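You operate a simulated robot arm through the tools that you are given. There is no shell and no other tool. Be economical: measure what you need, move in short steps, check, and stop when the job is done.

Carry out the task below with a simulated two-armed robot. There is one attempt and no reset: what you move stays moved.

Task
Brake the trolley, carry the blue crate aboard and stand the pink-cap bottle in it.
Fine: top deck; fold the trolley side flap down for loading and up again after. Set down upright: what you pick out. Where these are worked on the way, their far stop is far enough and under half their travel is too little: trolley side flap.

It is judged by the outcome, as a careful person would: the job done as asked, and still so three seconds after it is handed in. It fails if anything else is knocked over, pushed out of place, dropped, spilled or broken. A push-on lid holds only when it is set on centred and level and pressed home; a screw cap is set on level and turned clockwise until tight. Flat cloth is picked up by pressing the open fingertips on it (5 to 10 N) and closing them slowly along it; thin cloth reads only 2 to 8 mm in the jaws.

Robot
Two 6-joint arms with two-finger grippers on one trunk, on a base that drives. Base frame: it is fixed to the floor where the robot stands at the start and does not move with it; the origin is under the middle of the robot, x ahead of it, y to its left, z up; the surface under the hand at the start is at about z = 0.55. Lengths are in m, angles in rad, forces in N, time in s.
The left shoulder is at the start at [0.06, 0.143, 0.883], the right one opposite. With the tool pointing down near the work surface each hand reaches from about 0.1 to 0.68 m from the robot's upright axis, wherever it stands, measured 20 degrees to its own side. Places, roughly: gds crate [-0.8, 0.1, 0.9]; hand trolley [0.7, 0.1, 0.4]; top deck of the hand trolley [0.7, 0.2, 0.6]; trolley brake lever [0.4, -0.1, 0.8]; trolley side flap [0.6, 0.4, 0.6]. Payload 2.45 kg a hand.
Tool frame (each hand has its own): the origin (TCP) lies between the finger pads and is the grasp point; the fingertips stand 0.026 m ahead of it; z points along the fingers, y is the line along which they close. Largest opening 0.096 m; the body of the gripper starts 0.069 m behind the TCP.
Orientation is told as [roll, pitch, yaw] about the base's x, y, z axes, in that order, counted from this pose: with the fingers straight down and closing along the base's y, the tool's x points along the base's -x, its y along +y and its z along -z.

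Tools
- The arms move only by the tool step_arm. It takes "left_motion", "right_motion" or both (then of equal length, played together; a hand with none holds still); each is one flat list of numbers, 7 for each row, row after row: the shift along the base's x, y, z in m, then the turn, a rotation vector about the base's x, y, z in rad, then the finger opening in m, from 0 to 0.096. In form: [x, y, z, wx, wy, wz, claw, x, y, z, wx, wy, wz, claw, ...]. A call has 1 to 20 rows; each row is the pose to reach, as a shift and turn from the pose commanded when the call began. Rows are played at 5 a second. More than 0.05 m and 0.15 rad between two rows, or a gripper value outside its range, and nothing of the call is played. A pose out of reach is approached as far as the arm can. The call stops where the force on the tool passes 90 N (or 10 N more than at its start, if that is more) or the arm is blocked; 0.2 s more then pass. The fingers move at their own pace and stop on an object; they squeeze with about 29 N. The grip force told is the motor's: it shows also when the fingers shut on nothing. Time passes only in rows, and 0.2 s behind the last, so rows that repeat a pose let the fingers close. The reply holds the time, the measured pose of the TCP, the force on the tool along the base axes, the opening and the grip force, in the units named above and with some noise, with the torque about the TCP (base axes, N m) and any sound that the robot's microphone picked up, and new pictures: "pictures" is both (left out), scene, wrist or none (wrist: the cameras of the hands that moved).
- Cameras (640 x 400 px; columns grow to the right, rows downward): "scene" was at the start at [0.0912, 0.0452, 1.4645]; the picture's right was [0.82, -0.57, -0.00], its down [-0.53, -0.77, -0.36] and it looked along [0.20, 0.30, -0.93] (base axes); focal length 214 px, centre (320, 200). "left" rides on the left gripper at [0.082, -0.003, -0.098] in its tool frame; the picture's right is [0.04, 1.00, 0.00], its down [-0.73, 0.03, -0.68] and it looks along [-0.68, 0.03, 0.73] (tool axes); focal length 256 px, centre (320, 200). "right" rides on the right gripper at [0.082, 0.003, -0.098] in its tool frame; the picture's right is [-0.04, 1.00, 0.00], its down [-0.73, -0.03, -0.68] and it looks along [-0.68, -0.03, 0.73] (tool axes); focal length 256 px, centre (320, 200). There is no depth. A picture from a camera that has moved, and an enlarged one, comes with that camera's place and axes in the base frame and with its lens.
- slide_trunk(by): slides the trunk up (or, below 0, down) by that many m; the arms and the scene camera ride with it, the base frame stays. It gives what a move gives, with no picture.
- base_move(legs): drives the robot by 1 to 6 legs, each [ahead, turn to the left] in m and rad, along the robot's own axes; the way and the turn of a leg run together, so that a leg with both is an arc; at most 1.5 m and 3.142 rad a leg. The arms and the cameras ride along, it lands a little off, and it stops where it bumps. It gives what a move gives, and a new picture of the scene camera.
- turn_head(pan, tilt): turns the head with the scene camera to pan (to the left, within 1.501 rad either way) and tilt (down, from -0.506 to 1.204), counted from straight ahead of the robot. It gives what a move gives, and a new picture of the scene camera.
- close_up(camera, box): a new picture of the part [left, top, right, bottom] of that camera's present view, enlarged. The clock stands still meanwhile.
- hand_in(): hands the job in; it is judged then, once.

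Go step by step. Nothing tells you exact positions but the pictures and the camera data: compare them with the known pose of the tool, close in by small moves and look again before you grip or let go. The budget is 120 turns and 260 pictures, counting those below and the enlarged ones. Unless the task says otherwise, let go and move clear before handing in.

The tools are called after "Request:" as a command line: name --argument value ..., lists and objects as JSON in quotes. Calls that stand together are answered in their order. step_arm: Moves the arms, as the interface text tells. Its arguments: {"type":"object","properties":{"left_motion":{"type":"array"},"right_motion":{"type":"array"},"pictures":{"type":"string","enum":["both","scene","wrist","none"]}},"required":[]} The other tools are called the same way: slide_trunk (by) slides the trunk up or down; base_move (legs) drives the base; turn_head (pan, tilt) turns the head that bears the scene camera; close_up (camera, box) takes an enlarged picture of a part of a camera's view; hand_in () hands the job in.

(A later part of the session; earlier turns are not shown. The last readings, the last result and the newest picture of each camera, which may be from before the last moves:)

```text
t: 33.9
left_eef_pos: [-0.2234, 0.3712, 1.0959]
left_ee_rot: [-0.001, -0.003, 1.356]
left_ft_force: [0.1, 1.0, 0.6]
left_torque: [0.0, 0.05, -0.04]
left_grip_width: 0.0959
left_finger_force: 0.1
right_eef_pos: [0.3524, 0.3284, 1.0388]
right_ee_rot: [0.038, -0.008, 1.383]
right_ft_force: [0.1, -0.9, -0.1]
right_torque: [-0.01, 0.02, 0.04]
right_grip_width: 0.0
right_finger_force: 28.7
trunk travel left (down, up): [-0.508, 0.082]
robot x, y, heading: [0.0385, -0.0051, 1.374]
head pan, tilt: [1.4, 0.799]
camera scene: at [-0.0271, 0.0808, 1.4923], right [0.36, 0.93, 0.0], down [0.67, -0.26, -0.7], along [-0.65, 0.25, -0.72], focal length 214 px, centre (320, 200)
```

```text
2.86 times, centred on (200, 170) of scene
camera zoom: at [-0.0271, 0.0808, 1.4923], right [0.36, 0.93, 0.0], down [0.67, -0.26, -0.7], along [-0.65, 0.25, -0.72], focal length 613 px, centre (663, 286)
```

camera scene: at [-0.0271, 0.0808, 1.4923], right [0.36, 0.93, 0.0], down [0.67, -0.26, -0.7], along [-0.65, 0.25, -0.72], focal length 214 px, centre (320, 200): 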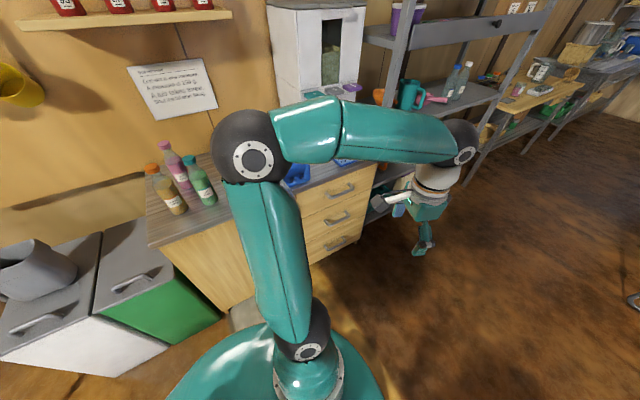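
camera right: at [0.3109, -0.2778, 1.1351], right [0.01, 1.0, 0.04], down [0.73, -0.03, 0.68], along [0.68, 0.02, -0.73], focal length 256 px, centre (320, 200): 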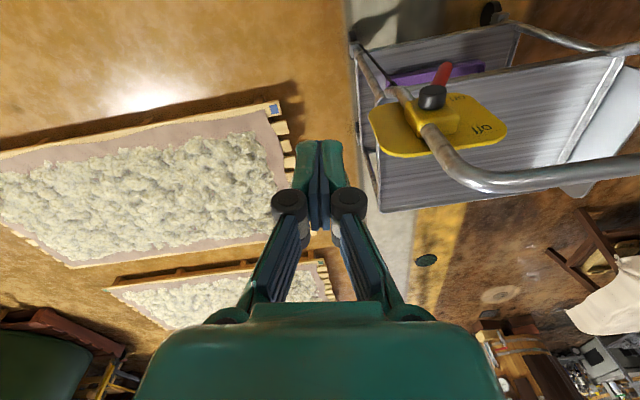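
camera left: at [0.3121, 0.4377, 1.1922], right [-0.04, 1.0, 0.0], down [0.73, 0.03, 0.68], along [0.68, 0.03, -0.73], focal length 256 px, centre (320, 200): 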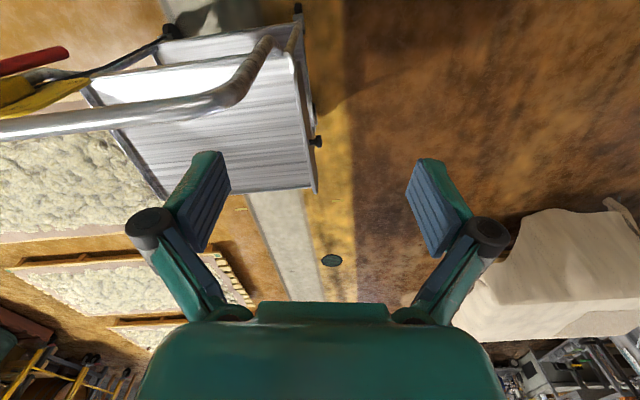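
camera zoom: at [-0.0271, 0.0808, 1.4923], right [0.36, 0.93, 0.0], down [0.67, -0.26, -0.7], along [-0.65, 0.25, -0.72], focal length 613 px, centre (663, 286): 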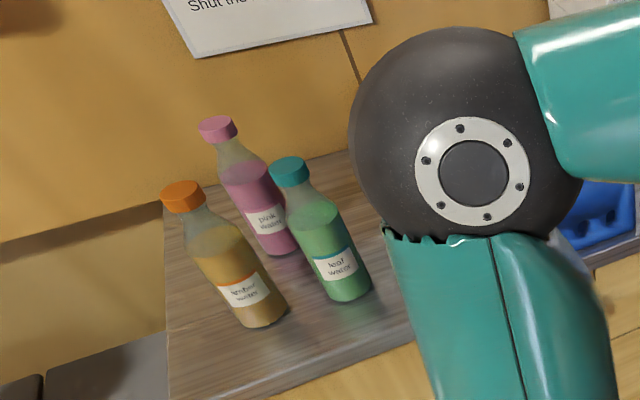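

The notice is about something else; the pink-cap bottle is the rearmost of the three. First the flap: I drive forward clear of the cabinet and on to the trolley's left side.

Request:
turn_head --pan -0.6 --tilt 1.0

Request:
base_move --legs '[[0.25, 0], [0.62, 0.2]]'

```text
t: 35.9
left_eef_pos: [-0.2239, 0.3728, 1.0957]
left_ee_rot: [0.0, -0.004, 1.356]
left_ft_force: [0.7, -0.2, -0.1]
left_torque: [-0.01, 0.03, 0.04]
left_grip_width: 0.0961
left_finger_force: 0.1
right_eef_pos: [0.3519, 0.3284, 1.0396]
right_ee_rot: [0.037, -0.009, 1.383]
right_ft_force: [0.2, -0.5, -0.1]
right_torque: [0.01, 0.02, 0.02]
right_grip_width: 0.0001
right_finger_force: 28.4
trunk travel left (down, up): [-0.508, 0.082]
robot x, y, heading: [0.0376, -0.0058, 1.373]
head pan, tilt: [-0.6, 1.0]
camera scene: at [0.098, 0.1, 1.4772], right [0.7, -0.72, 0.0], down [-0.6, -0.59, -0.54], along [0.39, 0.38, -0.84], focal length 214 px, centre (320, 200)
```

scene: 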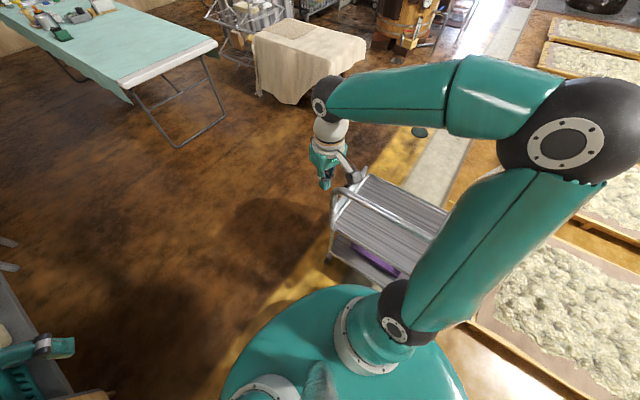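

```text
t: 40.9
left_eef_pos: [-0.1927, 1.1781, 1.095]
left_ee_rot: [-0.001, 0.0, 1.568]
left_ft_force: [-0.3, 0.5, 0.3]
left_torque: [-0.05, 0.0, 0.0]
left_grip_width: 0.0962
left_finger_force: 0.0
right_eef_pos: [0.3787, 1.2556, 1.0385]
right_ee_rot: [0.037, -0.008, 1.597]
right_ft_force: [-0.4, 0.5, 0.1]
right_torque: [-0.03, -0.01, -0.03]
right_grip_width: 0.0
right_finger_force: 28.3
trunk travel left (down, up): [-0.508, 0.082]
robot x, y, heading: [0.1457, 0.8627, 1.587]
head pan, tilt: [-0.6, 1.0]
camera scene: at [0.1807, 0.9799, 1.4771], right [0.83, -0.55, 0.0], down [-0.47, -0.7, -0.54], along [0.3, 0.45, -0.84], focal length 214 px, centre (320, 200)
```

scene: 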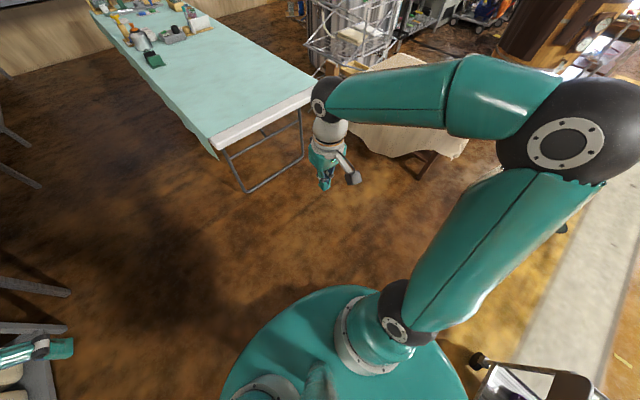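

Clear floor here. I drive on to about (0.55,0.90) and turn to face the trolley flap.

Request:
base_move --legs '[[0, -1.496], [0.406, 0], [0, -1.507]]'

Request:
turn_head --pan 0 --tilt 1.1

```text
t: 44.6
left_eef_pos: [0.3713, 1.268, 1.0966]
left_ee_rot: [0.0, -0.002, 0.249]
left_ft_force: [0.2, -0.7, 0.2]
left_torque: [0.06, 0.07, -0.01]
left_grip_width: 0.0959
left_finger_force: 0.0
right_eef_pos: [0.5892, 0.7332, 1.0396]
right_ee_rot: [0.037, -0.008, 0.279]
right_ft_force: [0.0, 0.3, -0.3]
right_torque: [0.06, -0.01, -0.05]
right_grip_width: 0.0001
right_finger_force: 28.4
trunk travel left (down, up): [-0.508, 0.082]
robot x, y, heading: [0.1362, 0.8971, 0.26]
head pan, tilt: [-0.6, 1.0]
stopped in leg 1: the robot was blocked; the commanded pose is now the measured one
camera scene: at [0.2611, 0.8883, 1.477], right [-0.34, -0.94, 0.0], down [-0.79, 0.28, -0.54], along [0.51, -0.18, -0.84], focal length 214 px, centre (320, 200)
```

scene: 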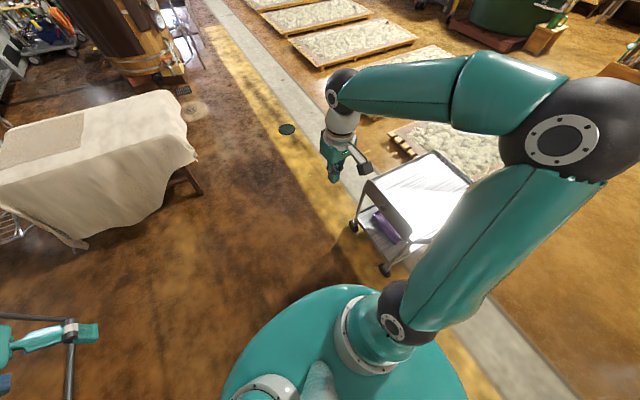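

```text
t: 45.6
left_eef_pos: [0.3686, 1.2694, 1.0967]
left_ee_rot: [-0.002, -0.001, 0.25]
left_ft_force: [-0.1, -0.1, -0.6]
left_torque: [-0.03, 0.0, 0.0]
left_grip_width: 0.096
left_finger_force: 0.0
right_eef_pos: [0.5875, 0.7351, 1.0406]
right_ee_rot: [0.036, -0.009, 0.279]
right_ft_force: [-0.1, 0.3, 0.8]
right_torque: [0.02, -0.02, -0.02]
right_grip_width: 0.0
right_finger_force: 28.6
trunk travel left (down, up): [-0.508, 0.082]
robot x, y, heading: [0.1339, 0.8989, 0.258]
head pan, tilt: [0.0, 1.1]
camera scene: at [0.2554, 0.9298, 1.4706], right [0.25, -0.97, 0.0], down [-0.86, -0.23, -0.45], along [0.44, 0.11, -0.89], focal length 214 px, centre (320, 200)
```

scene: 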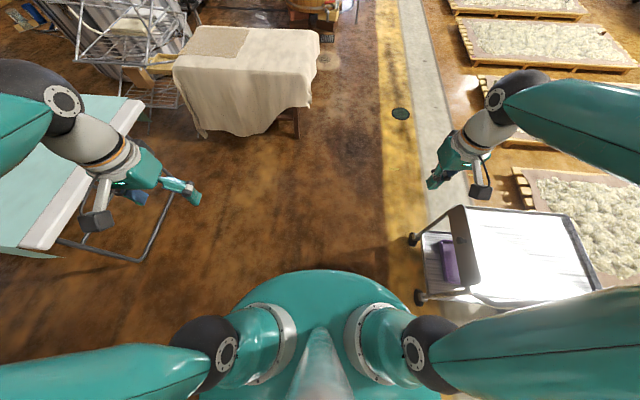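

The rear of the base touched something behind; I go forward with a slight right arc first, then turn.

Request:
base_move --legs '[[0.42, -0.3], [0, -1.376]]'

```text
t: 51.3
left_eef_pos: [0.9523, 0.75, 1.0979]
left_ee_rot: [0.002, -0.001, -1.207]
left_ft_force: [0.5, -1.9, 1.0]
left_torque: [0.05, 0.0, -0.02]
left_grip_width: 0.0961
left_finger_force: 0.1
right_eef_pos: [0.4472, 0.4728, 1.0398]
right_ee_rot: [0.037, -0.008, -1.179]
right_ft_force: [0.0, 0.2, -0.3]
right_torque: [-0.01, -0.06, 0.01]
right_grip_width: 0.0
right_finger_force: 28.8
trunk travel left (down, up): [-0.508, 0.082]
robot x, y, heading: [0.5951, 0.9586, -1.215]
head pan, tilt: [0.0, 1.1]
stopped in leg 2: the robot was blocked; the commanded pose is now the measured one
camera scene: at [0.6351, 0.8372, 1.4704], right [-0.94, -0.35, 0.0], down [-0.31, 0.84, -0.45], along [0.16, -0.42, -0.89], focal length 214 px, centre (320, 200)
```

scene: 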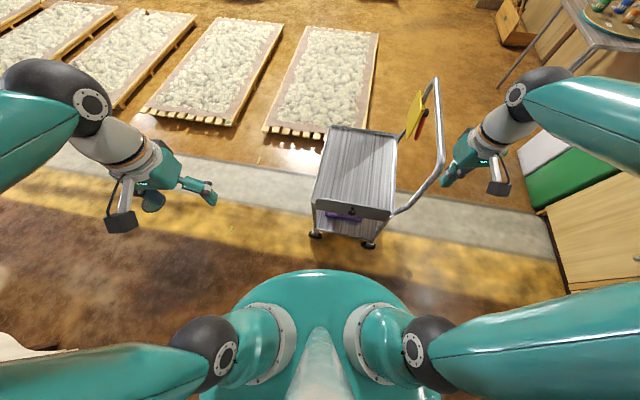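

I'm now facing the trolley; heading is a bit short. I try the remaining small turn.

Request:
base_move --legs '[[0, -0.2]]'

Request:
close_up --camera "scene" --box '[270, 60, 470, 260]'

```text
t: 52.5
left_eef_pos: [0.9055, 0.6843, 1.0973]
left_ee_rot: [0.001, -0.001, -1.407]
left_ft_force: [-0.7, 0.0, -0.5]
left_torque: [-0.03, -0.03, 0.01]
left_grip_width: 0.096
left_finger_force: 0.0
right_eef_pos: [0.3549, 0.5123, 1.0407]
right_ee_rot: [0.037, -0.009, -1.378]
right_ft_force: [0.3, 0.2, -0.5]
right_torque: [-0.01, -0.04, 0.02]
right_grip_width: 0.0
right_finger_force: 28.5
trunk travel left (down, up): [-0.508, 0.082]
robot x, y, heading: [0.5992, 0.9552, -1.416]
head pan, tilt: [0.0, 1.1]
camera scene: at [0.6181, 0.8332, 1.4706], right [-0.99, -0.16, 0.0], down [-0.14, 0.88, -0.45], along [0.07, -0.45, -0.89], focal length 214 px, centre (320, 200)
```

scene: 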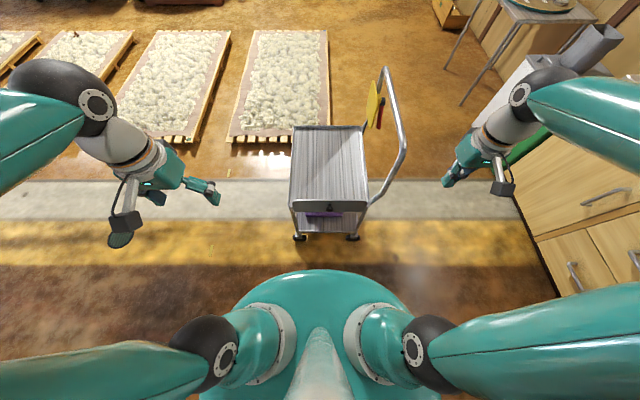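

```text
2.00 times, centred on (370, 160) of scene
camera zoom: at [0.6181, 0.8332, 1.4706], right [-0.99, -0.16, 0.0], down [-0.14, 0.88, -0.45], along [0.07, -0.45, -0.89], focal length 429 px, centre (220, 280)
```

zoom: 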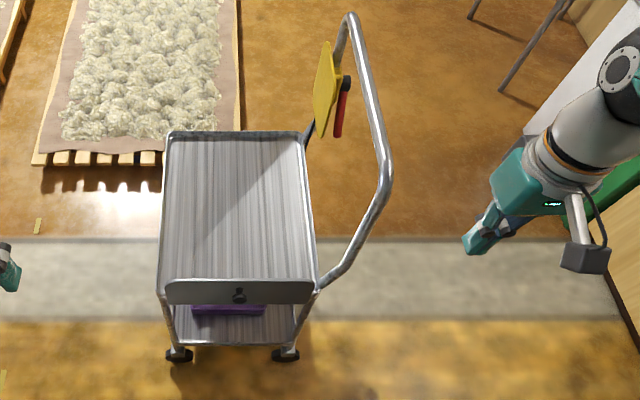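

The flap (facing me) has its top edge near z 0.65, from about (0.49,0.39) to (0.79,0.445). I bring the closed left fingers over the deck just inside it.

Request:
step_arm --left_motion '[-0.028, -0.035, 0, 0, 0, 0, 0, -0.056, -0.07, 0, 0, 0, 0, 0, -0.084, -0.105, 0, 0, 0, 0, 0, -0.112, -0.14, 0, 0, 0, 0, 0, -0.14, -0.175, 0, 0, 0, 0, 0, -0.168, -0.21, 0, 0, 0, 0, 0, -0.196, -0.245, 0, 0, 0, 0, 0, -0.224, -0.28, 0, 0, 0, 0, 0, -0.245, -0.319, 0, 0, 0, 0, 0, -0.245, -0.319, -0.045, 0, 0, 0, 0, -0.245, -0.319, -0.09, 0, 0, 0, 0, -0.245, -0.319, -0.135, 0, 0, 0, 0, -0.245, -0.319, -0.18, 0, 0, 0, 0, -0.245, -0.319, -0.225, 0, 0, 0, 0, -0.245, -0.319, -0.27, 0, 0, 0, 0, -0.245, -0.319, -0.315, 0, 0, 0, 0, -0.245, -0.319, -0.36, 0, 0, 0, 0]'

```text
t: 56.1
left_eef_pos: [0.6586, 0.3657, 0.737]
left_ee_rot: [0.0, 0.0, -1.408]
left_ft_force: [0.5, -0.4, -0.9]
left_torque: [-0.02, -0.02, 0.02]
left_grip_width: 0.0
left_finger_force: 28.0
left hand out of reach, approached as far as the arm can: row 9, 10
right_eef_pos: [0.3552, 0.5115, 1.0413]
right_ee_rot: [0.036, -0.007, -1.379]
right_ft_force: [0.4, -0.6, -0.7]
right_torque: [-0.01, 0.04, 0.01]
right_grip_width: 0.0002
right_finger_force: 29.0
trunk travel left (down, up): [-0.508, 0.082]
robot x, y, heading: [0.6016, 0.9583, -1.414]
head pan, tilt: [0.0, 1.1]
camera scene: at [0.6186, 0.8318, 1.4705], right [-0.99, -0.16, 0.0], down [-0.14, 0.88, -0.45], along [0.07, -0.45, -0.89], focal length 214 px, centre (320, 200)
camera left: at [0.6426, 0.446, 0.8348], right [0.98, 0.2, 0.0], down [0.15, -0.72, 0.68], along [0.14, -0.67, -0.73], focal length 256 px, centre (320, 200)
```

scene: 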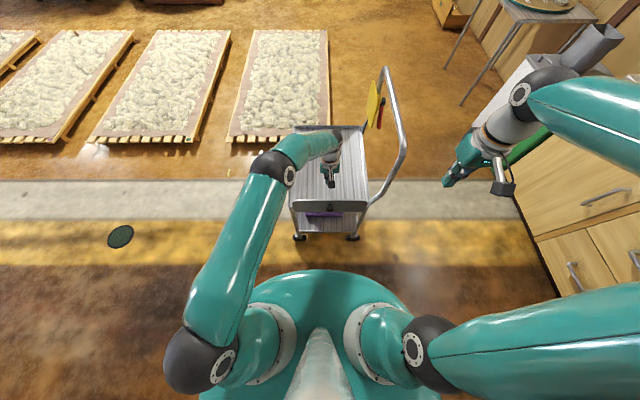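
left: 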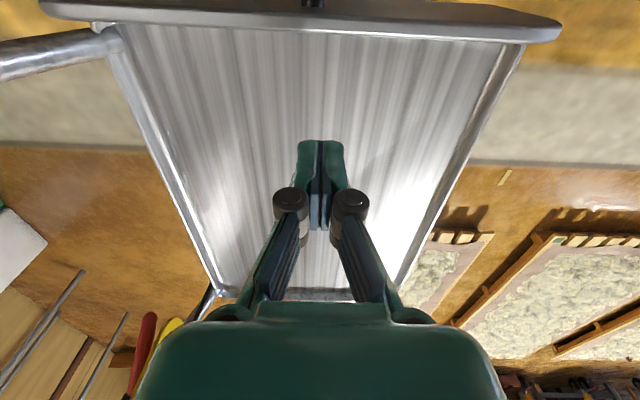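

Fingers are over the deck, flap just behind them towards me. I lower and push the flap outward a first bit.

Request:
step_arm --left_motion '[0, 0, -0.045, 0, 0, 0, 0, 0, 0, -0.085, 0, 0, 0, 0, -0.002, 0.02, -0.085, 0, 0, 0, 0, -0.005, 0.035, -0.085, 0, 0, 0, 0, -0.007, 0.05, -0.085, 0, 0, 0, 0, -0.009, 0.065, -0.087, 0, 0, 0, 0, -0.011, 0.08, -0.091, 0, 0, 0, 0, -0.012, 0.09, -0.097, 0, 0, 0, 0]'

```text
t: 57.9
left_eef_pos: [0.6507, 0.4555, 0.6412]
left_ee_rot: [0.0, 0.002, -1.406]
left_ft_force: [-0.4, -0.7, 1.6]
left_torque: [0.01, 0.01, 0.02]
left_grip_width: 0.0
left_finger_force: 28.6
right_eef_pos: [0.3551, 0.5123, 1.041]
right_ee_rot: [0.036, -0.007, -1.378]
right_ft_force: [-0.4, 0.4, 0.3]
right_torque: [0.02, 0.01, -0.01]
right_grip_width: 0.0002
right_finger_force: 28.5
trunk travel left (down, up): [-0.508, 0.082]
robot x, y, heading: [0.5973, 0.9582, -1.417]
head pan, tilt: [0.0, 1.1]
camera scene: at [0.6185, 0.8328, 1.4705], right [-0.99, -0.16, 0.0], down [-0.14, 0.88, -0.45], along [0.07, -0.45, -0.89], focal length 214 px, centre (320, 200)
camera left: at [0.6349, 0.5359, 0.7401], right [0.98, 0.2, 0.0], down [0.15, -0.72, 0.68], along [0.14, -0.66, -0.73], focal length 256 px, centre (320, 200)
```

scene: 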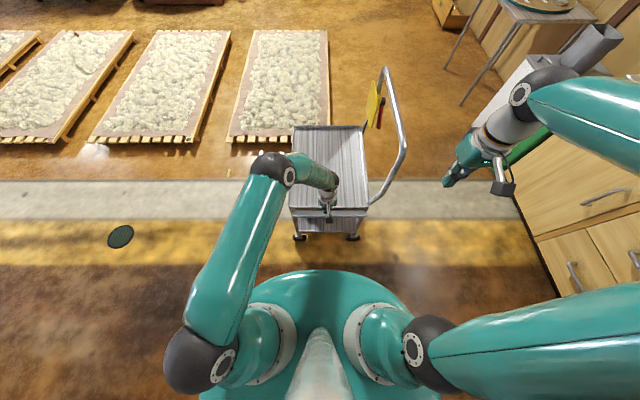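
left: 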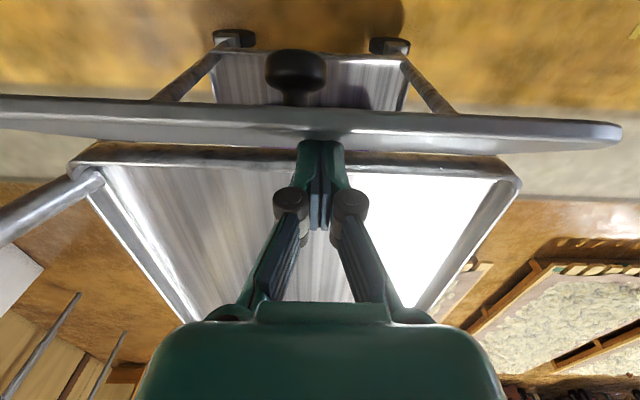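

The flap is tilting out. I continue outward and down along its arc.

Request:
step_arm --left_motion '[-0.002, 0.012, -0.006, 0, 0, 0, 0, -0.004, 0.022, -0.016, 0, 0, 0, 0, -0.005, 0.03, -0.028, 0, 0, 0, 0, -0.006, 0.035, -0.042, 0, 0, 0, 0, -0.006, 0.037, -0.056, 0, 0, 0, 0, -0.006, 0.037, -0.07, 0, 0, 0, 0]'

```text
t: 59.3
left_eef_pos: [0.6442, 0.4932, 0.5708]
left_ee_rot: [0.0, 0.0, -1.407]
left_ft_force: [-0.9, -0.4, 0.1]
left_torque: [0.0, -0.06, 0.01]
left_grip_width: 0.0
left_finger_force: 27.6
right_eef_pos: [0.3564, 0.5123, 1.042]
right_ee_rot: [0.037, -0.006, -1.379]
right_ft_force: [0.0, -0.5, 0.5]
right_torque: [0.02, -0.01, 0.03]
right_grip_width: 0.0
right_finger_force: 28.3
trunk travel left (down, up): [-0.508, 0.082]
robot x, y, heading: [0.5997, 0.9572, -1.412]
head pan, tilt: [0.0, 1.1]
camera scene: at [0.6185, 0.8328, 1.4705], right [-0.99, -0.16, 0.0], down [-0.14, 0.88, -0.45], along [0.07, -0.45, -0.89], focal length 214 px, centre (320, 200)
camera left: at [0.6282, 0.5739, 0.6697], right [0.98, 0.2, 0.0], down [0.15, -0.72, 0.68], along [0.14, -0.66, -0.73], focal length 256 px, centre (320, 200)
```

scene: 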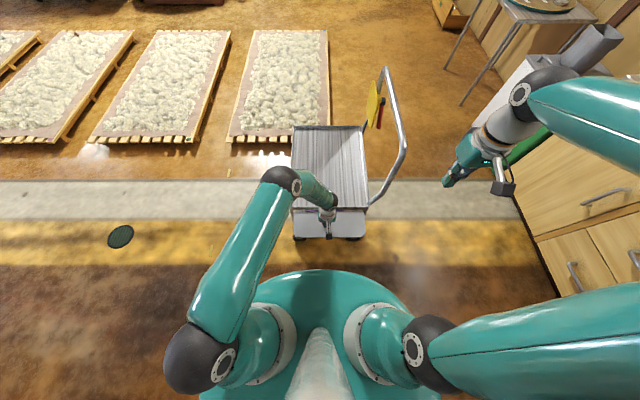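
left: 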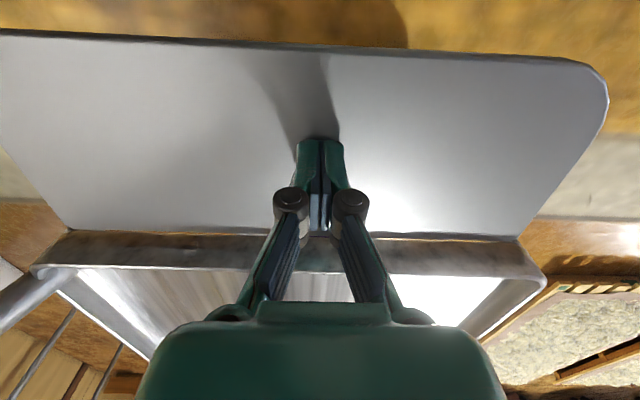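

The flap lies outwards now; I press gently further to find its stop.

Request:
step_arm --left_motion '[0, 0.0, -0.012, 0, 0, 0, 0, 0, -0.002, -0.024, 0, 0, 0, 0, 0, -0.005, -0.036, 0, 0, 0, 0, 0, -0.01, -0.048, 0, 0, 0, 0, 0, -0.015, -0.06, 0, 0, 0, 0]'

```text
t: 59.8
left_eef_pos: [0.6434, 0.493, 0.5705]
left_ee_rot: [0.01, -0.006, -1.406]
left_ft_force: [0.9, 34.9, 69.8]
left_torque: [0.07, -0.11, 0.14]
left_grip_width: 0.0058
left_finger_force: 28.4
right_eef_pos: [0.3543, 0.5178, 1.0457]
right_ee_rot: [0.036, -0.012, -1.379]
right_ft_force: [-0.2, -0.6, -0.1]
right_torque: [0.05, 0.0, 0.03]
right_grip_width: 0.0
right_finger_force: 28.9
trunk travel left (down, up): [-0.508, 0.082]
robot x, y, heading: [0.6009, 0.9553, -1.419]
head pan, tilt: [0.0, 1.1]
stopped in row 2 (left hand): the force on the tool passed its limit at 120 N (the readings are from after the stop); the commanded pose is now the measured one
camera scene: at [0.6174, 0.8397, 1.4723], right [-0.99, -0.16, 0.0], down [-0.14, 0.88, -0.46], along [0.07, -0.45, -0.89], focal length 214 px, centre (320, 200)
camera left: at [0.6265, 0.5741, 0.6676], right [0.98, 0.2, 0.01], down [0.14, -0.72, 0.68], along [0.15, -0.67, -0.73], focal length 256 px, centre (320, 200)
```

scene: 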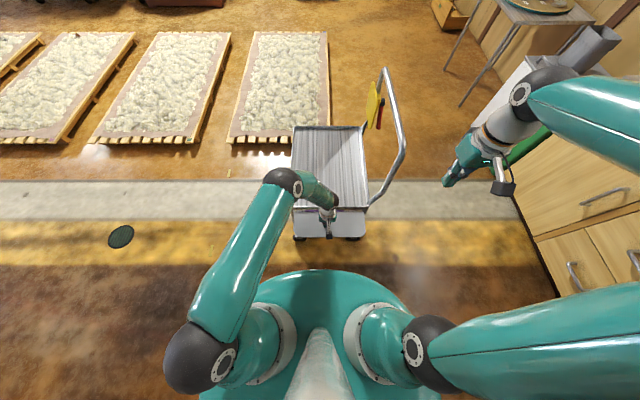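
left: 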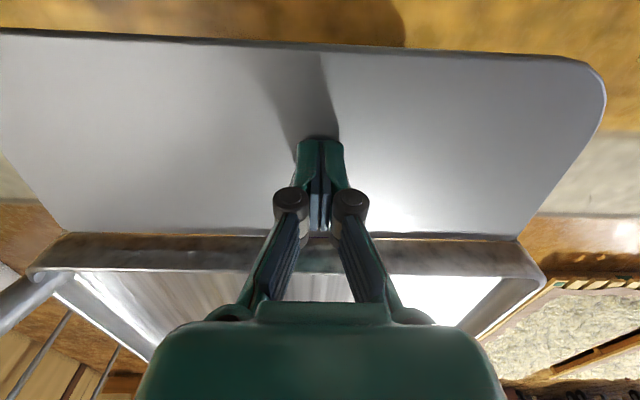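

The flap met its hard stop, folded down past horizontal. I raise and tuck the left arm, then drive to the counter with the crate.

Request:
step_arm --left_motion '[0, 0, 0.045, 0, 0, 0, 0, 0, 0, 0.09, 0, 0, 0, 0, 0, 0, 0.135, 0, 0, 0, 0, 0, 0, 0.18, 0, 0, 0, 0, 0, 0, 0.225, 0, 0, 0, 0, 0, 0, 0.27, 0, 0, 0, 0, 0, 0, 0.315, 0, 0, 0, 0, 0, 0, 0.36, 0, 0, 0, 0, 0, 0, 0.405, 0, 0, 0, 0, 0, 0, 0.45, 0, 0, 0, 0, 0.035, 0.02, 0.48, 0, 0, 0, 0, 0.07, 0.05, 0.5, 0, 0, 0, 0, 0.11, 0.07, 0.52, 0, 0, 0, 0.05, 0.15, 0.09, 0.53, 0, 0, 0, 0.096, 0.19, 0.11, 0.53, 0, 0, 0, 0.096]' --pictures "none"

Request:
base_move --legs '[[0, -1.377], [0.745, 0]]'

```text
refused: row 11 steps farther than a row can; nothing moved
```

```text
t: 60.6
left_eef_pos: [0.6415, 0.4903, 0.5695]
left_ee_rot: [0.022, -0.003, -1.414]
left_ft_force: [1.0, 18.6, 34.3]
left_torque: [0.04, -0.02, 0.02]
left_grip_width: 0.006
left_finger_force: 28.8
right_eef_pos: [0.3474, 0.5195, 1.0434]
right_ee_rot: [0.037, -0.01, -1.392]
right_ft_force: [0.1, -0.1, -1.1]
right_torque: [0.0, -0.01, -0.02]
right_grip_width: 0.0002
right_finger_force: 28.1
trunk travel left (down, up): [-0.508, 0.082]
robot x, y, heading: [0.5975, 0.9588, -1.416]
head pan, tilt: [0.0, 1.1]
stopped in leg 1: the force on the tool passed its limit at 104 N (the readings are from after the stop); the commanded pose is now the measured one
camera scene: at [0.6161, 0.8371, 1.4706], right [-0.99, -0.15, 0.0], down [-0.13, 0.88, -0.46], along [0.07, -0.45, -0.89], focal length 214 px, centre (320, 200)
```

scene: 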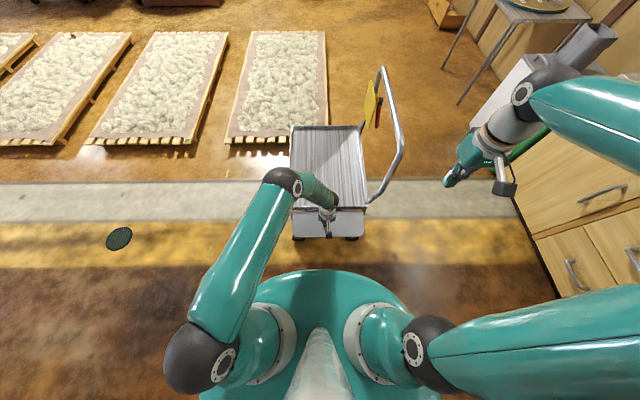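

The arm call was refused for a too-long step and the base stopped at once with no harm. I lift the left arm first, alone.

Request:
step_arm --left_motion '[0, 0, 0.045, 0, 0, 0, 0, 0, 0, 0.09, 0, 0, 0, 0, 0, 0, 0.135, 0, 0, 0, 0, 0, 0, 0.18, 0, 0, 0, 0, 0, 0, 0.225, 0, 0, 0, 0, 0, 0, 0.27, 0, 0, 0, 0, 0, 0, 0.315, 0, 0, 0, 0, 0, 0, 0.36, 0, 0, 0, 0, 0, 0, 0.405, 0, 0, 0, 0, 0, 0, 0.45, 0, 0, 0, 0, 0.03, 0.02, 0.475, 0, 0, 0, 0, 0.06, 0.04, 0.495, 0, 0, 0, 0, 0.09, 0.06, 0.51, 0, 0, 0, 0.05, 0.125, 0.08, 0.52, 0, 0, 0, 0.096, 0.165, 0.1, 0.525, 0, 0, 0, 0.096]' --pictures "wrist"

```text
t: 63.9
left_eef_pos: [0.8088, 0.5899, 1.0913]
left_ee_rot: [0.021, -0.003, -1.414]
left_ft_force: [1.4, 0.3, 0.7]
left_torque: [-0.02, 0.03, -0.01]
left_grip_width: 0.0961
left_finger_force: 0.1
right_eef_pos: [0.3493, 0.5173, 1.0426]
right_ee_rot: [0.037, -0.008, -1.391]
right_ft_force: [-0.2, 0.4, -0.2]
right_torque: [-0.02, 0.01, 0.0]
right_grip_width: 0.0
right_finger_force: 28.9
trunk travel left (down, up): [-0.508, 0.082]
robot x, y, heading: [0.599, 0.9581, -1.421]
head pan, tilt: [0.0, 1.1]
camera left: at [0.7916, 0.6716, 1.1911], right [0.98, 0.2, 0.02], down [0.13, -0.72, 0.68], along [0.15, -0.67, -0.73], focal length 256 px, centre (320, 200)
```

left: 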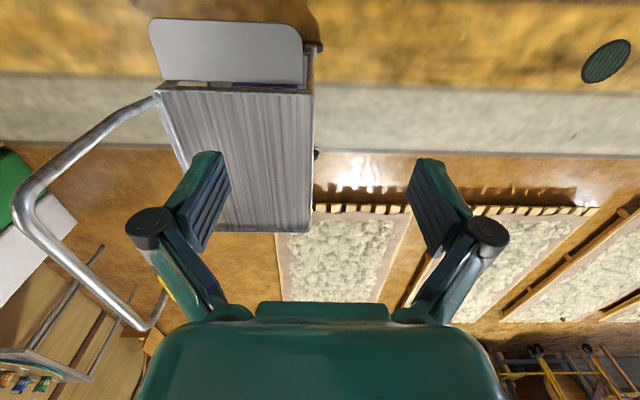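

Flap stays down. Now I drive towards the counter.

Request:
base_move --legs '[[0, -1.37], [0.745, 0]]'

```text
t: 68.0
left_eef_pos: [0.2819, 0.6756, 1.0935]
left_ee_rot: [0.021, -0.001, -2.764]
left_ft_force: [0.1, 0.1, 0.0]
left_torque: [-0.06, -0.07, -0.03]
left_grip_width: 0.096
left_finger_force: 0.1
right_eef_pos: [0.1089, 1.1052, 1.0414]
right_ee_rot: [0.04, -0.008, -2.741]
right_ft_force: [-0.2, 0.1, 0.7]
right_torque: [-0.02, -0.03, -0.02]
right_grip_width: 0.0
right_finger_force: 28.5
trunk travel left (down, up): [-0.508, 0.082]
robot x, y, heading: [0.6155, 0.9125, -2.78]
head pan, tilt: [0.0, 1.1]
stopped in leg 1: the robot was blocked; the commanded pose is now the measured one
camera scene: at [0.4934, 0.8708, 1.4704], right [-0.35, 0.94, 0.0], down [0.83, 0.32, -0.45], along [-0.42, -0.16, -0.89], focal length 214 px, centre (320, 200)
```

scene: 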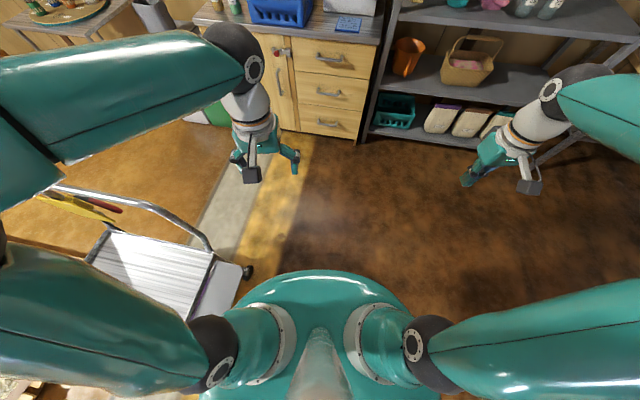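

The turn is nearly right. I continue in smaller turns: drive towards (-0.1,0.7).

Request:
base_move --legs '[[0, -0.07], [0.74, 0], [0, 0.55], [0, 0.55]]'

```text
t: 76.0
left_eef_pos: [-0.073, 0.2958, 1.0944]
left_ee_rot: [0.019, -0.002, -1.745]
left_ft_force: [-0.1, 0.9, -0.3]
left_torque: [0.03, 0.02, -0.01]
left_grip_width: 0.0961
left_finger_force: 0.1
right_eef_pos: [-0.5313, 0.3728, 1.0429]
right_ee_rot: [0.037, -0.007, -1.722]
right_ft_force: [-1.1, -0.6, -0.4]
right_torque: [-0.02, 0.01, 0.04]
right_grip_width: 0.0001
right_finger_force: 28.1
trunk travel left (down, up): [-0.508, 0.082]
robot x, y, heading: [-0.1422, 0.7045, -1.767]
head pan, tilt: [0.0, 1.1]
camera scene: at [-0.167, 0.5856, 1.4705], right [-0.98, 0.19, 0.0], down [0.17, 0.87, -0.45], along [-0.09, -0.44, -0.89], focal length 214 px, centre (320, 200)
```

scene: 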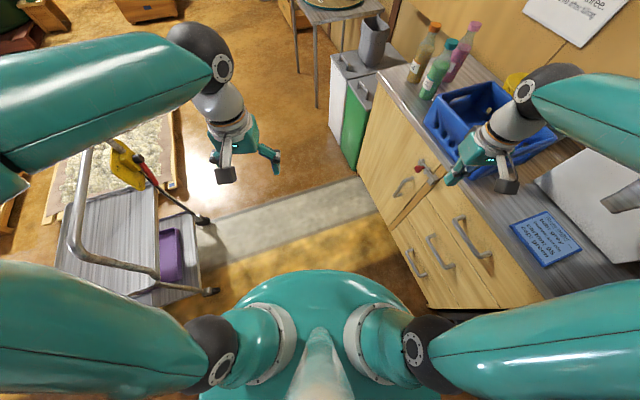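

I see the crate (blue, open) on the counter beyond the teal, pink and orange bottles. I drive alongside and turn to face the counter, keeping distance.

Request:
base_move --legs '[[0, 0.196], [0.58, 0], [0, -0.8], [0, -0.77]]'

```text
t: 84.2
left_eef_pos: [-0.4992, -0.104, 1.0951]
left_ee_rot: [0.02, -0.002, -2.91]
left_ft_force: [-1.6, 1.0, -1.4]
left_torque: [-0.02, -0.06, -0.03]
left_grip_width: 0.0961
left_finger_force: 0.1
right_eef_pos: [-0.608, 0.3472, 1.0437]
right_ee_rot: [0.041, -0.009, -2.888]
right_ft_force: [-0.2, 1.2, -1.2]
right_torque: [-0.06, -0.02, -0.01]
right_grip_width: 0.0
right_finger_force: 28.9
trunk travel left (down, up): [-0.508, 0.082]
robot x, y, heading: [-0.1314, 0.0722, -2.96]
head pan, tilt: [0.0, 1.1]
stopped in leg 4: the robot was blocked; the commanded pose is now the measured one
camera scene: at [-0.2578, 0.0523, 1.4703], right [-0.18, 0.98, 0.0], down [0.88, 0.16, -0.45], along [-0.44, -0.08, -0.89], focal length 214 px, centre (320, 200)
```

scene: 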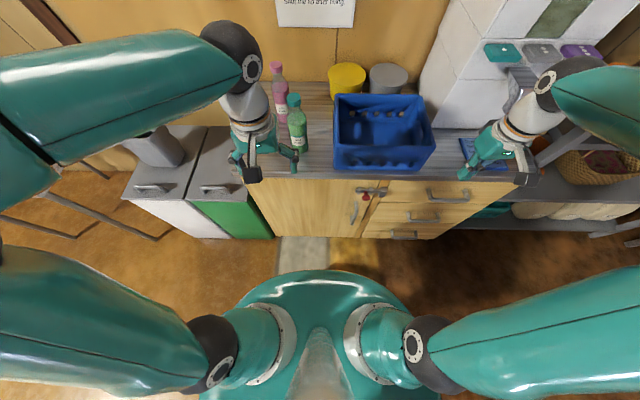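

I see the crate with handle holes, two tins behind it, bottles to its left. I zoom in to measure.

Request:
close_up --camera "scene" --box '[240, 50, 480, 200]'

Request:
close_up --camera "left" --box '[0, 0, 640, 400]'

Request:
close_up --camera "right" --box '[0, 0, 640, 400]'

```text
2.67 times, centred on (360, 125) of scene
camera zoom: at [-0.2578, 0.0523, 1.4703], right [-0.18, 0.98, 0.0], down [0.88, 0.16, -0.45], along [-0.44, -0.08, -0.89], focal length 572 px, centre (213, 400)
```

zoom: 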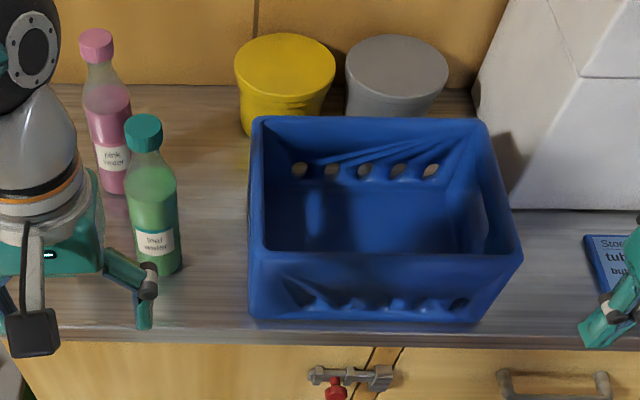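

```text
1.00 times, centred on (320, 200) of left (not enlarged: the box is as wide or as high as the picture)
camera zoom: at [-0.4207, -0.0801, 1.1932], right [0.27, -0.96, 0.02], down [-0.71, -0.18, 0.68], along [-0.65, -0.2, -0.73], focal length 256 px, centre (320, 200)
```

zoom: 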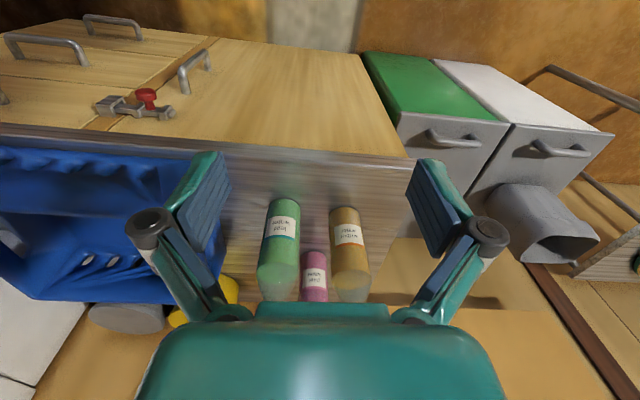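

```text
1.00 times, centred on (320, 200) of right (not enlarged: the box is as wide or as high as the picture)
camera zoom: at [-0.5281, 0.3679, 1.1406], right [0.21, -0.98, 0.04], down [-0.72, -0.13, 0.68], along [-0.66, -0.17, -0.73], focal length 256 px, centre (320, 200)
```

zoom: 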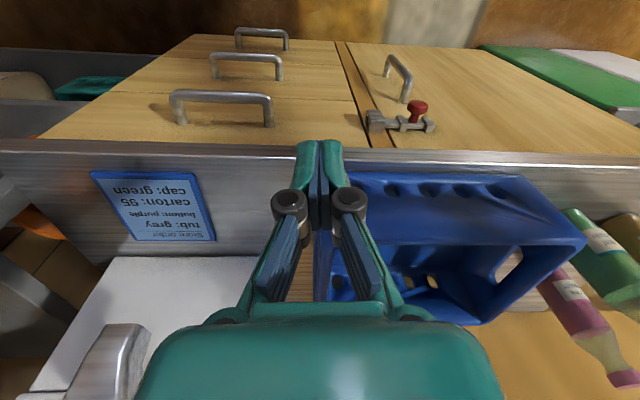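

The crate rim is at z≈0.971 with corners near (-0.685,0.017), (-0.737,0.315), (-0.917,-0.012), (-0.963,0.288). I raise the trunk and move a little closer.

Request:
slide_trunk --by 0.08

Request:
base_move --legs '[[0.13, 0]]'

```text
t: 85.4
left_eef_pos: [-0.4985, -0.107, 1.1764]
left_ee_rot: [0.019, -0.004, -2.909]
left_ft_force: [0.4, -0.5, -0.7]
left_torque: [0.03, -0.01, 0.02]
left_grip_width: 0.0959
left_finger_force: 0.1
right_eef_pos: [-0.6072, 0.3462, 1.1257]
right_ee_rot: [0.038, -0.009, -2.887]
right_ft_force: [-1.1, 1.5, 0.4]
right_torque: [0.0, 0.0, 0.03]
right_grip_width: 0.0002
right_finger_force: 28.0
trunk travel left (down, up): [-0.588, 0.002]
robot x, y, heading: [-0.132, 0.0706, -2.958]
head pan, tilt: [0.0, 1.1]
```

```text
t: 86.7
left_eef_pos: [-0.6289, -0.1302, 1.1745]
left_ee_rot: [0.02, -0.002, -2.909]
left_ft_force: [-0.9, 0.4, 0.1]
left_torque: [0.0, -0.05, -0.02]
left_grip_width: 0.0959
left_finger_force: 0.0
right_eef_pos: [-0.7368, 0.3222, 1.1247]
right_ee_rot: [0.037, -0.007, -2.887]
right_ft_force: [-1.9, 0.3, -0.4]
right_torque: [0.02, -0.04, 0.02]
right_grip_width: 0.0
right_finger_force: 28.0
trunk travel left (down, up): [-0.588, 0.002]
robot x, y, heading: [-0.2588, 0.0482, -2.959]
head pan, tilt: [0.0, 1.1]
camera scene: at [-0.3854, 0.0254, 1.5503], right [-0.18, 0.98, 0.0], down [0.88, 0.16, -0.45], along [-0.44, -0.08, -0.89], focal length 214 px, centre (320, 200)
```

scene: 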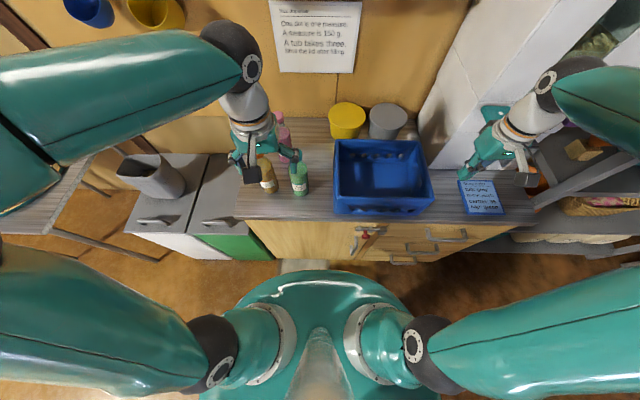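

I bring both open hands above the crate's short end walls.

Request:
step_arm --left_motion '[0, 0.045, 0, 0, 0, -0.02, 0.06, 0, 0.09, 0, 0, 0, -0.04, 0.06, 0, 0.138, 0, 0, 0, -0.06, 0.06, -0.043, 0.138, 0, 0, 0, -0.06, 0.06, -0.086, 0.138, 0, 0, 0, -0.06, 0.06, -0.13, 0.138, -0.02, 0, 0, -0.06, 0.06, -0.173, 0.138, -0.04, 0, 0, -0.06, 0.06, -0.173, 0.138, -0.08, 0, 0, -0.06, 0.06]' --right_motion '[-0.02, 0, 0, 0.01, 0, -0.02, 0.03, -0.04, -0.01, 0, 0.02, 0, -0.04, 0.06, -0.06, -0.02, 0, 0.036, 0.009, -0.06, 0.06, -0.08, -0.027, 0, 0.036, 0.009, -0.08, 0.06, -0.1, -0.027, 0, 0.036, 0.009, -0.08, 0.06, -0.112, -0.027, 0, 0.036, 0.009, -0.08, 0.06, -0.112, -0.027, -0.015, 0.036, 0.009, -0.08, 0.06, -0.112, -0.027, -0.03, 0.036, 0.009, -0.08, 0.06]'

```text
t: 88.5
left_eef_pos: [-0.7991, 0.0091, 1.0963]
left_ee_rot: [0.02, -0.005, -2.97]
left_ft_force: [0.9, -0.7, -0.6]
left_torque: [0.0, 0.02, -0.01]
left_grip_width: 0.0601
left_finger_force: 0.1
right_eef_pos: [-0.847, 0.2941, 1.0953]
right_ee_rot: [0.0, -0.011, -2.965]
right_ft_force: [-0.1, 0.2, -0.5]
right_torque: [0.0, 0.01, 0.02]
right_grip_width: 0.06
right_finger_force: 0.0
trunk travel left (down, up): [-0.588, 0.002]
robot x, y, heading: [-0.2586, 0.0515, -2.963]
head pan, tilt: [0.0, 1.1]
camera scene: at [-0.3831, 0.0253, 1.5506], right [-0.18, 0.98, 0.0], down [0.88, 0.16, -0.45], along [-0.45, -0.08, -0.89], focal length 214 px, centre (320, 200)
camera right: at [-0.7643, 0.304, 1.193], right [0.13, -0.99, 0.0], down [-0.72, -0.1, 0.69], along [-0.68, -0.09, -0.73], focal length 256 px, centre (320, 200)
camera left: at [-0.7179, 0.0278, 1.194], right [0.21, -0.98, 0.02], down [-0.72, -0.14, 0.68], along [-0.66, -0.16, -0.73], focal length 256 px, centre (320, 200)
```

scene: 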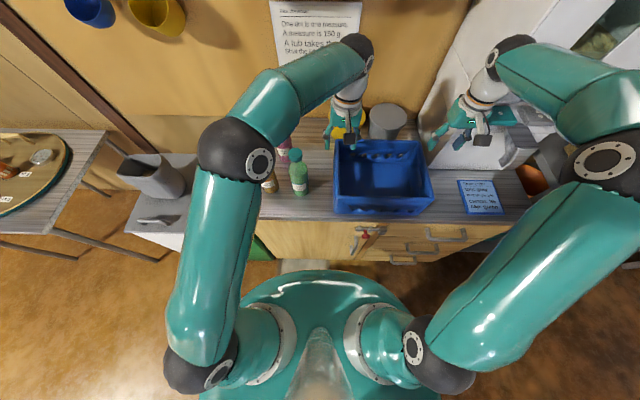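
right: 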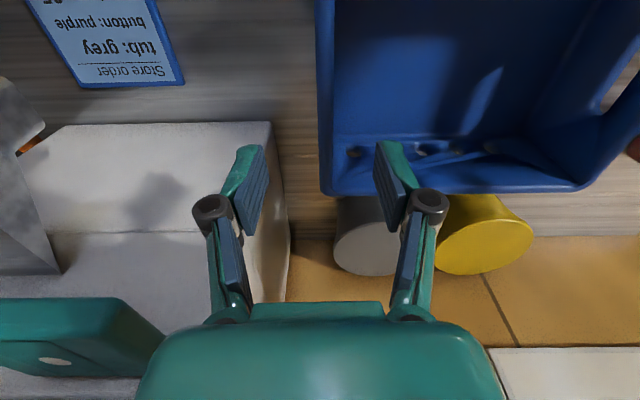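
left: 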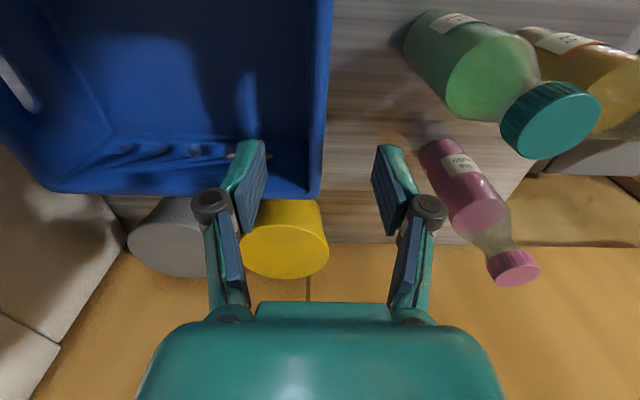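

Both hands straddle the walls. I lower and close on the rims.

Request:
step_arm --left_motion '[-0.001, -0.002, -0.045, 0, 0, 0, 0.06, -0.001, -0.002, -0.09, 0, 0, 0, 0.06, -0.001, -0.002, -0.12, 0, 0, 0, 0.06, -0.001, -0.002, -0.138, 0, 0, 0, 0.06, -0.001, -0.002, -0.138, 0, 0, 0, 0.03, -0.001, -0.002, -0.138, 0, 0, 0, 0, -0.001, -0.002, -0.138, 0, 0, 0, 0, -0.001, -0.002, -0.138, 0, 0, 0, 0]' --right_motion '[0, -0.005, -0.045, 0, 0, 0, 0.06, 0, -0.005, -0.09, 0, 0, 0, 0.06, 0, -0.005, -0.12, 0, 0, 0, 0.06, 0, -0.005, -0.138, 0, 0, 0, 0.06, 0, -0.005, -0.138, 0, 0, 0, 0.03, 0, -0.005, -0.138, 0, 0, 0, 0, 0, -0.005, -0.138, 0, 0, 0, 0, 0, -0.005, -0.138, 0, 0, 0, 0]'

```text
t: 90.3
left_eef_pos: [-0.802, 0.0082, 0.9601]
left_ee_rot: [0.018, -0.001, -2.972]
left_ft_force: [5.4, -1.1, 1.3]
left_torque: [0.01, 0.44, -0.65]
left_grip_width: 0.014
left_finger_force: 29.1
right_eef_pos: [-0.8493, 0.2897, 0.9568]
right_ee_rot: [0.001, -0.009, -2.969]
right_ft_force: [-4.3, 1.5, -0.6]
right_torque: [0.03, -0.21, -0.74]
right_grip_width: 0.0138
right_finger_force: 29.4
trunk travel left (down, up): [-0.588, 0.002]
robot x, y, heading: [-0.2582, 0.051, -2.959]
head pan, tilt: [0.0, 1.1]
camera scene: at [-0.3838, 0.0258, 1.5504], right [-0.18, 0.98, 0.0], down [0.88, 0.16, -0.45], along [-0.45, -0.08, -0.89], focal length 214 px, centre (320, 200)
camera right: at [-0.7663, 0.2997, 1.0527], right [0.13, -0.99, 0.0], down [-0.72, -0.1, 0.69], along [-0.68, -0.09, -0.73], focal length 256 px, centre (320, 200)
camera left: at [-0.7213, 0.0269, 1.0575], right [0.21, -0.98, 0.02], down [-0.72, -0.14, 0.68], along [-0.66, -0.16, -0.73], focal length 256 px, centre (320, 200)
```

scene: 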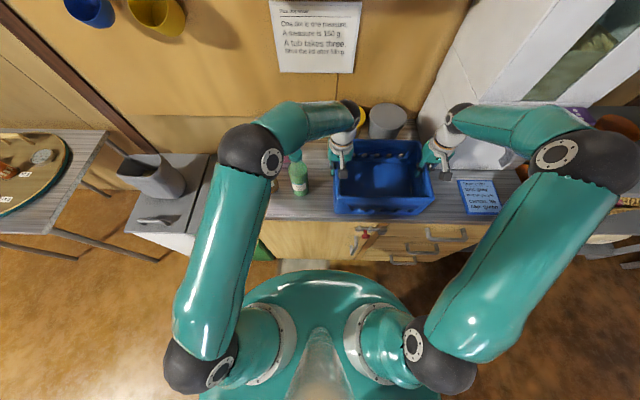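
right: 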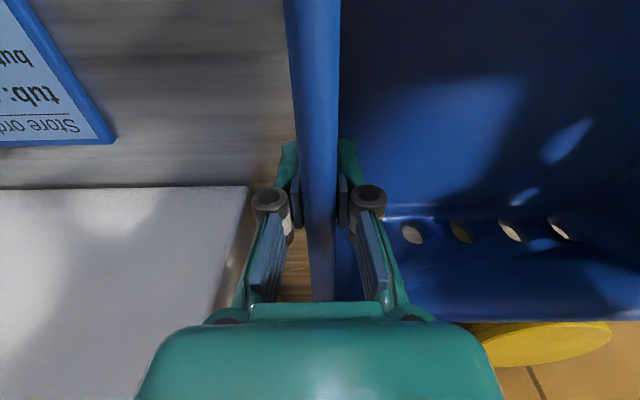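
left: 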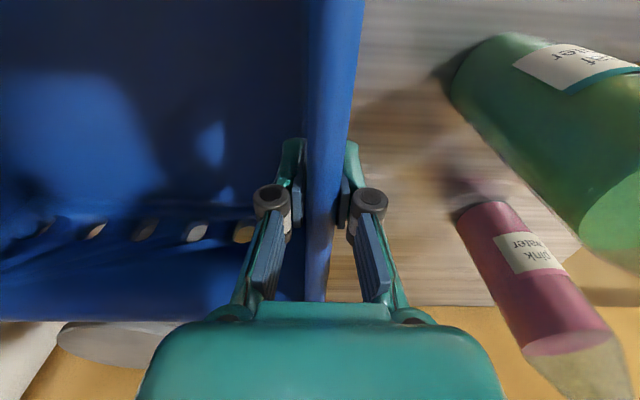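

Both walls are gripped at 14 mm. I lift together and draw the crate toward me.

Request:
step_arm --left_motion '[0, 0, 0.015, 0, 0, 0, 0, 0, 0, 0.04, 0, 0, 0, 0, 0, 0, 0.07, 0, 0, 0, 0, 0, 0, 0.1, 0, 0, 0, 0, 0, 0, 0.13, 0, 0, 0, 0, 0, 0, 0.16, 0, 0, 0, 0, 0.03, 0.005, 0.16, 0, 0, 0, 0, 0.06, 0.011, 0.16, 0, 0, 0, 0, 0.09, 0.016, 0.16, 0, 0, 0, 0, 0.12, 0.022, 0.16, 0, 0, 0, 0]' --right_motion '[0, 0, 0.015, 0, 0, 0, 0, 0, 0, 0.04, 0, 0, 0, 0, 0, 0, 0.07, 0, 0, 0, 0, 0, 0, 0.1, 0, 0, 0, 0, 0, 0, 0.13, 0, 0, 0, 0, 0, 0, 0.16, 0, 0, 0, 0, 0.03, 0.005, 0.16, 0, 0, 0, 0, 0.06, 0.011, 0.16, 0, 0, 0, 0, 0.09, 0.016, 0.16, 0, 0, 0, 0, 0.12, 0.022, 0.16, 0, 0, 0, 0]' --pictures "scene"

```text
t: 92.5
left_eef_pos: [-0.6739, 0.0291, 1.1205]
left_ee_rot: [0.014, -0.007, -2.967]
left_ft_force: [0.8, 11.8, -2.4]
left_torque: [0.34, 0.11, -0.36]
left_grip_width: 0.014
left_finger_force: 28.7
right_eef_pos: [-0.724, 0.3109, 1.1197]
right_ee_rot: [0.003, -0.011, -2.968]
right_ft_force: [0.3, -10.7, -2.7]
right_torque: [-0.26, -0.05, -0.43]
right_grip_width: 0.0135
right_finger_force: 28.7
trunk travel left (down, up): [-0.588, 0.002]
robot x, y, heading: [-0.2651, 0.0468, -2.964]
head pan, tilt: [0.0, 1.1]
camera scene: at [-0.3808, 0.0261, 1.5508], right [-0.18, 0.98, 0.0], down [0.88, 0.16, -0.46], along [-0.45, -0.08, -0.89], focal length 214 px, centre (320, 200)
```

scene: 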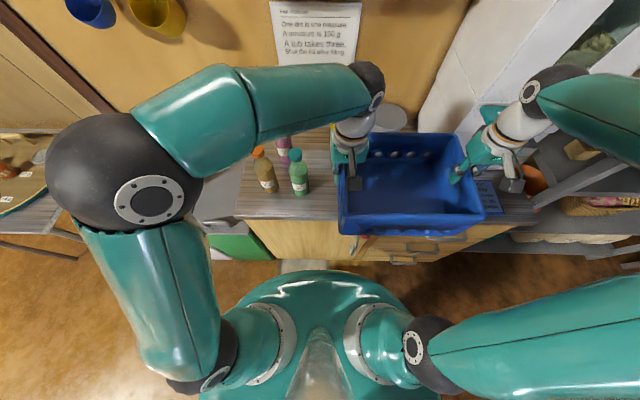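

The crate is held level and light. I back off and drive toward the trolley's left side in small turns.

Request:
base_move --legs '[[-0.18, 0], [0, -0.623], [0, -0.623], [0, -0.623], [0.68, 0]]'

```text
t: 97.8
left_eef_pos: [-0.2452, 0.4728, 1.1204]
left_ee_rot: [0.023, -0.004, 2.078]
left_ft_force: [-1.4, 2.4, -2.8]
left_torque: [-0.29, -0.45, 0.3]
left_grip_width: 0.0137
left_finger_force: 29.0
right_eef_pos: [0.005, 0.6128, 1.1176]
right_ee_rot: [0.004, -0.004, 2.081]
right_ft_force: [2.1, 0.9, -4.5]
right_torque: [0.39, 0.3, 0.04]
right_grip_width: 0.0136
right_finger_force: 28.9
trunk travel left (down, up): [-0.588, 0.002]
robot x, y, heading: [-0.1317, 0.0633, 2.074]
head pan, tilt: [0.0, 1.1]
stopped in leg 3: the robot was blocked; the commanded pose is now the measured one
camera scene: at [-0.1899, 0.1709, 1.5504], right [0.88, 0.48, 0.0], down [0.43, -0.78, -0.45], along [-0.22, 0.4, -0.89], focal length 214 px, centre (320, 200)
```

scene: 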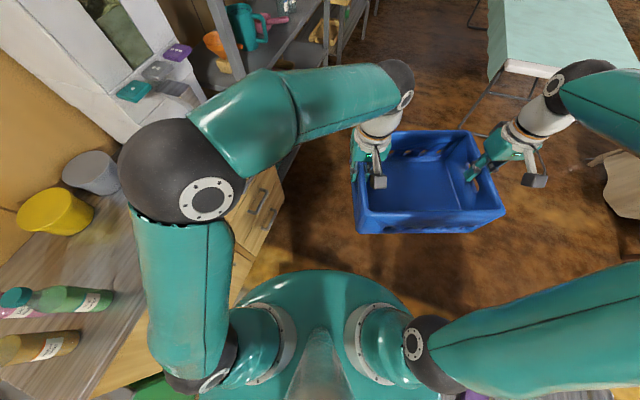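

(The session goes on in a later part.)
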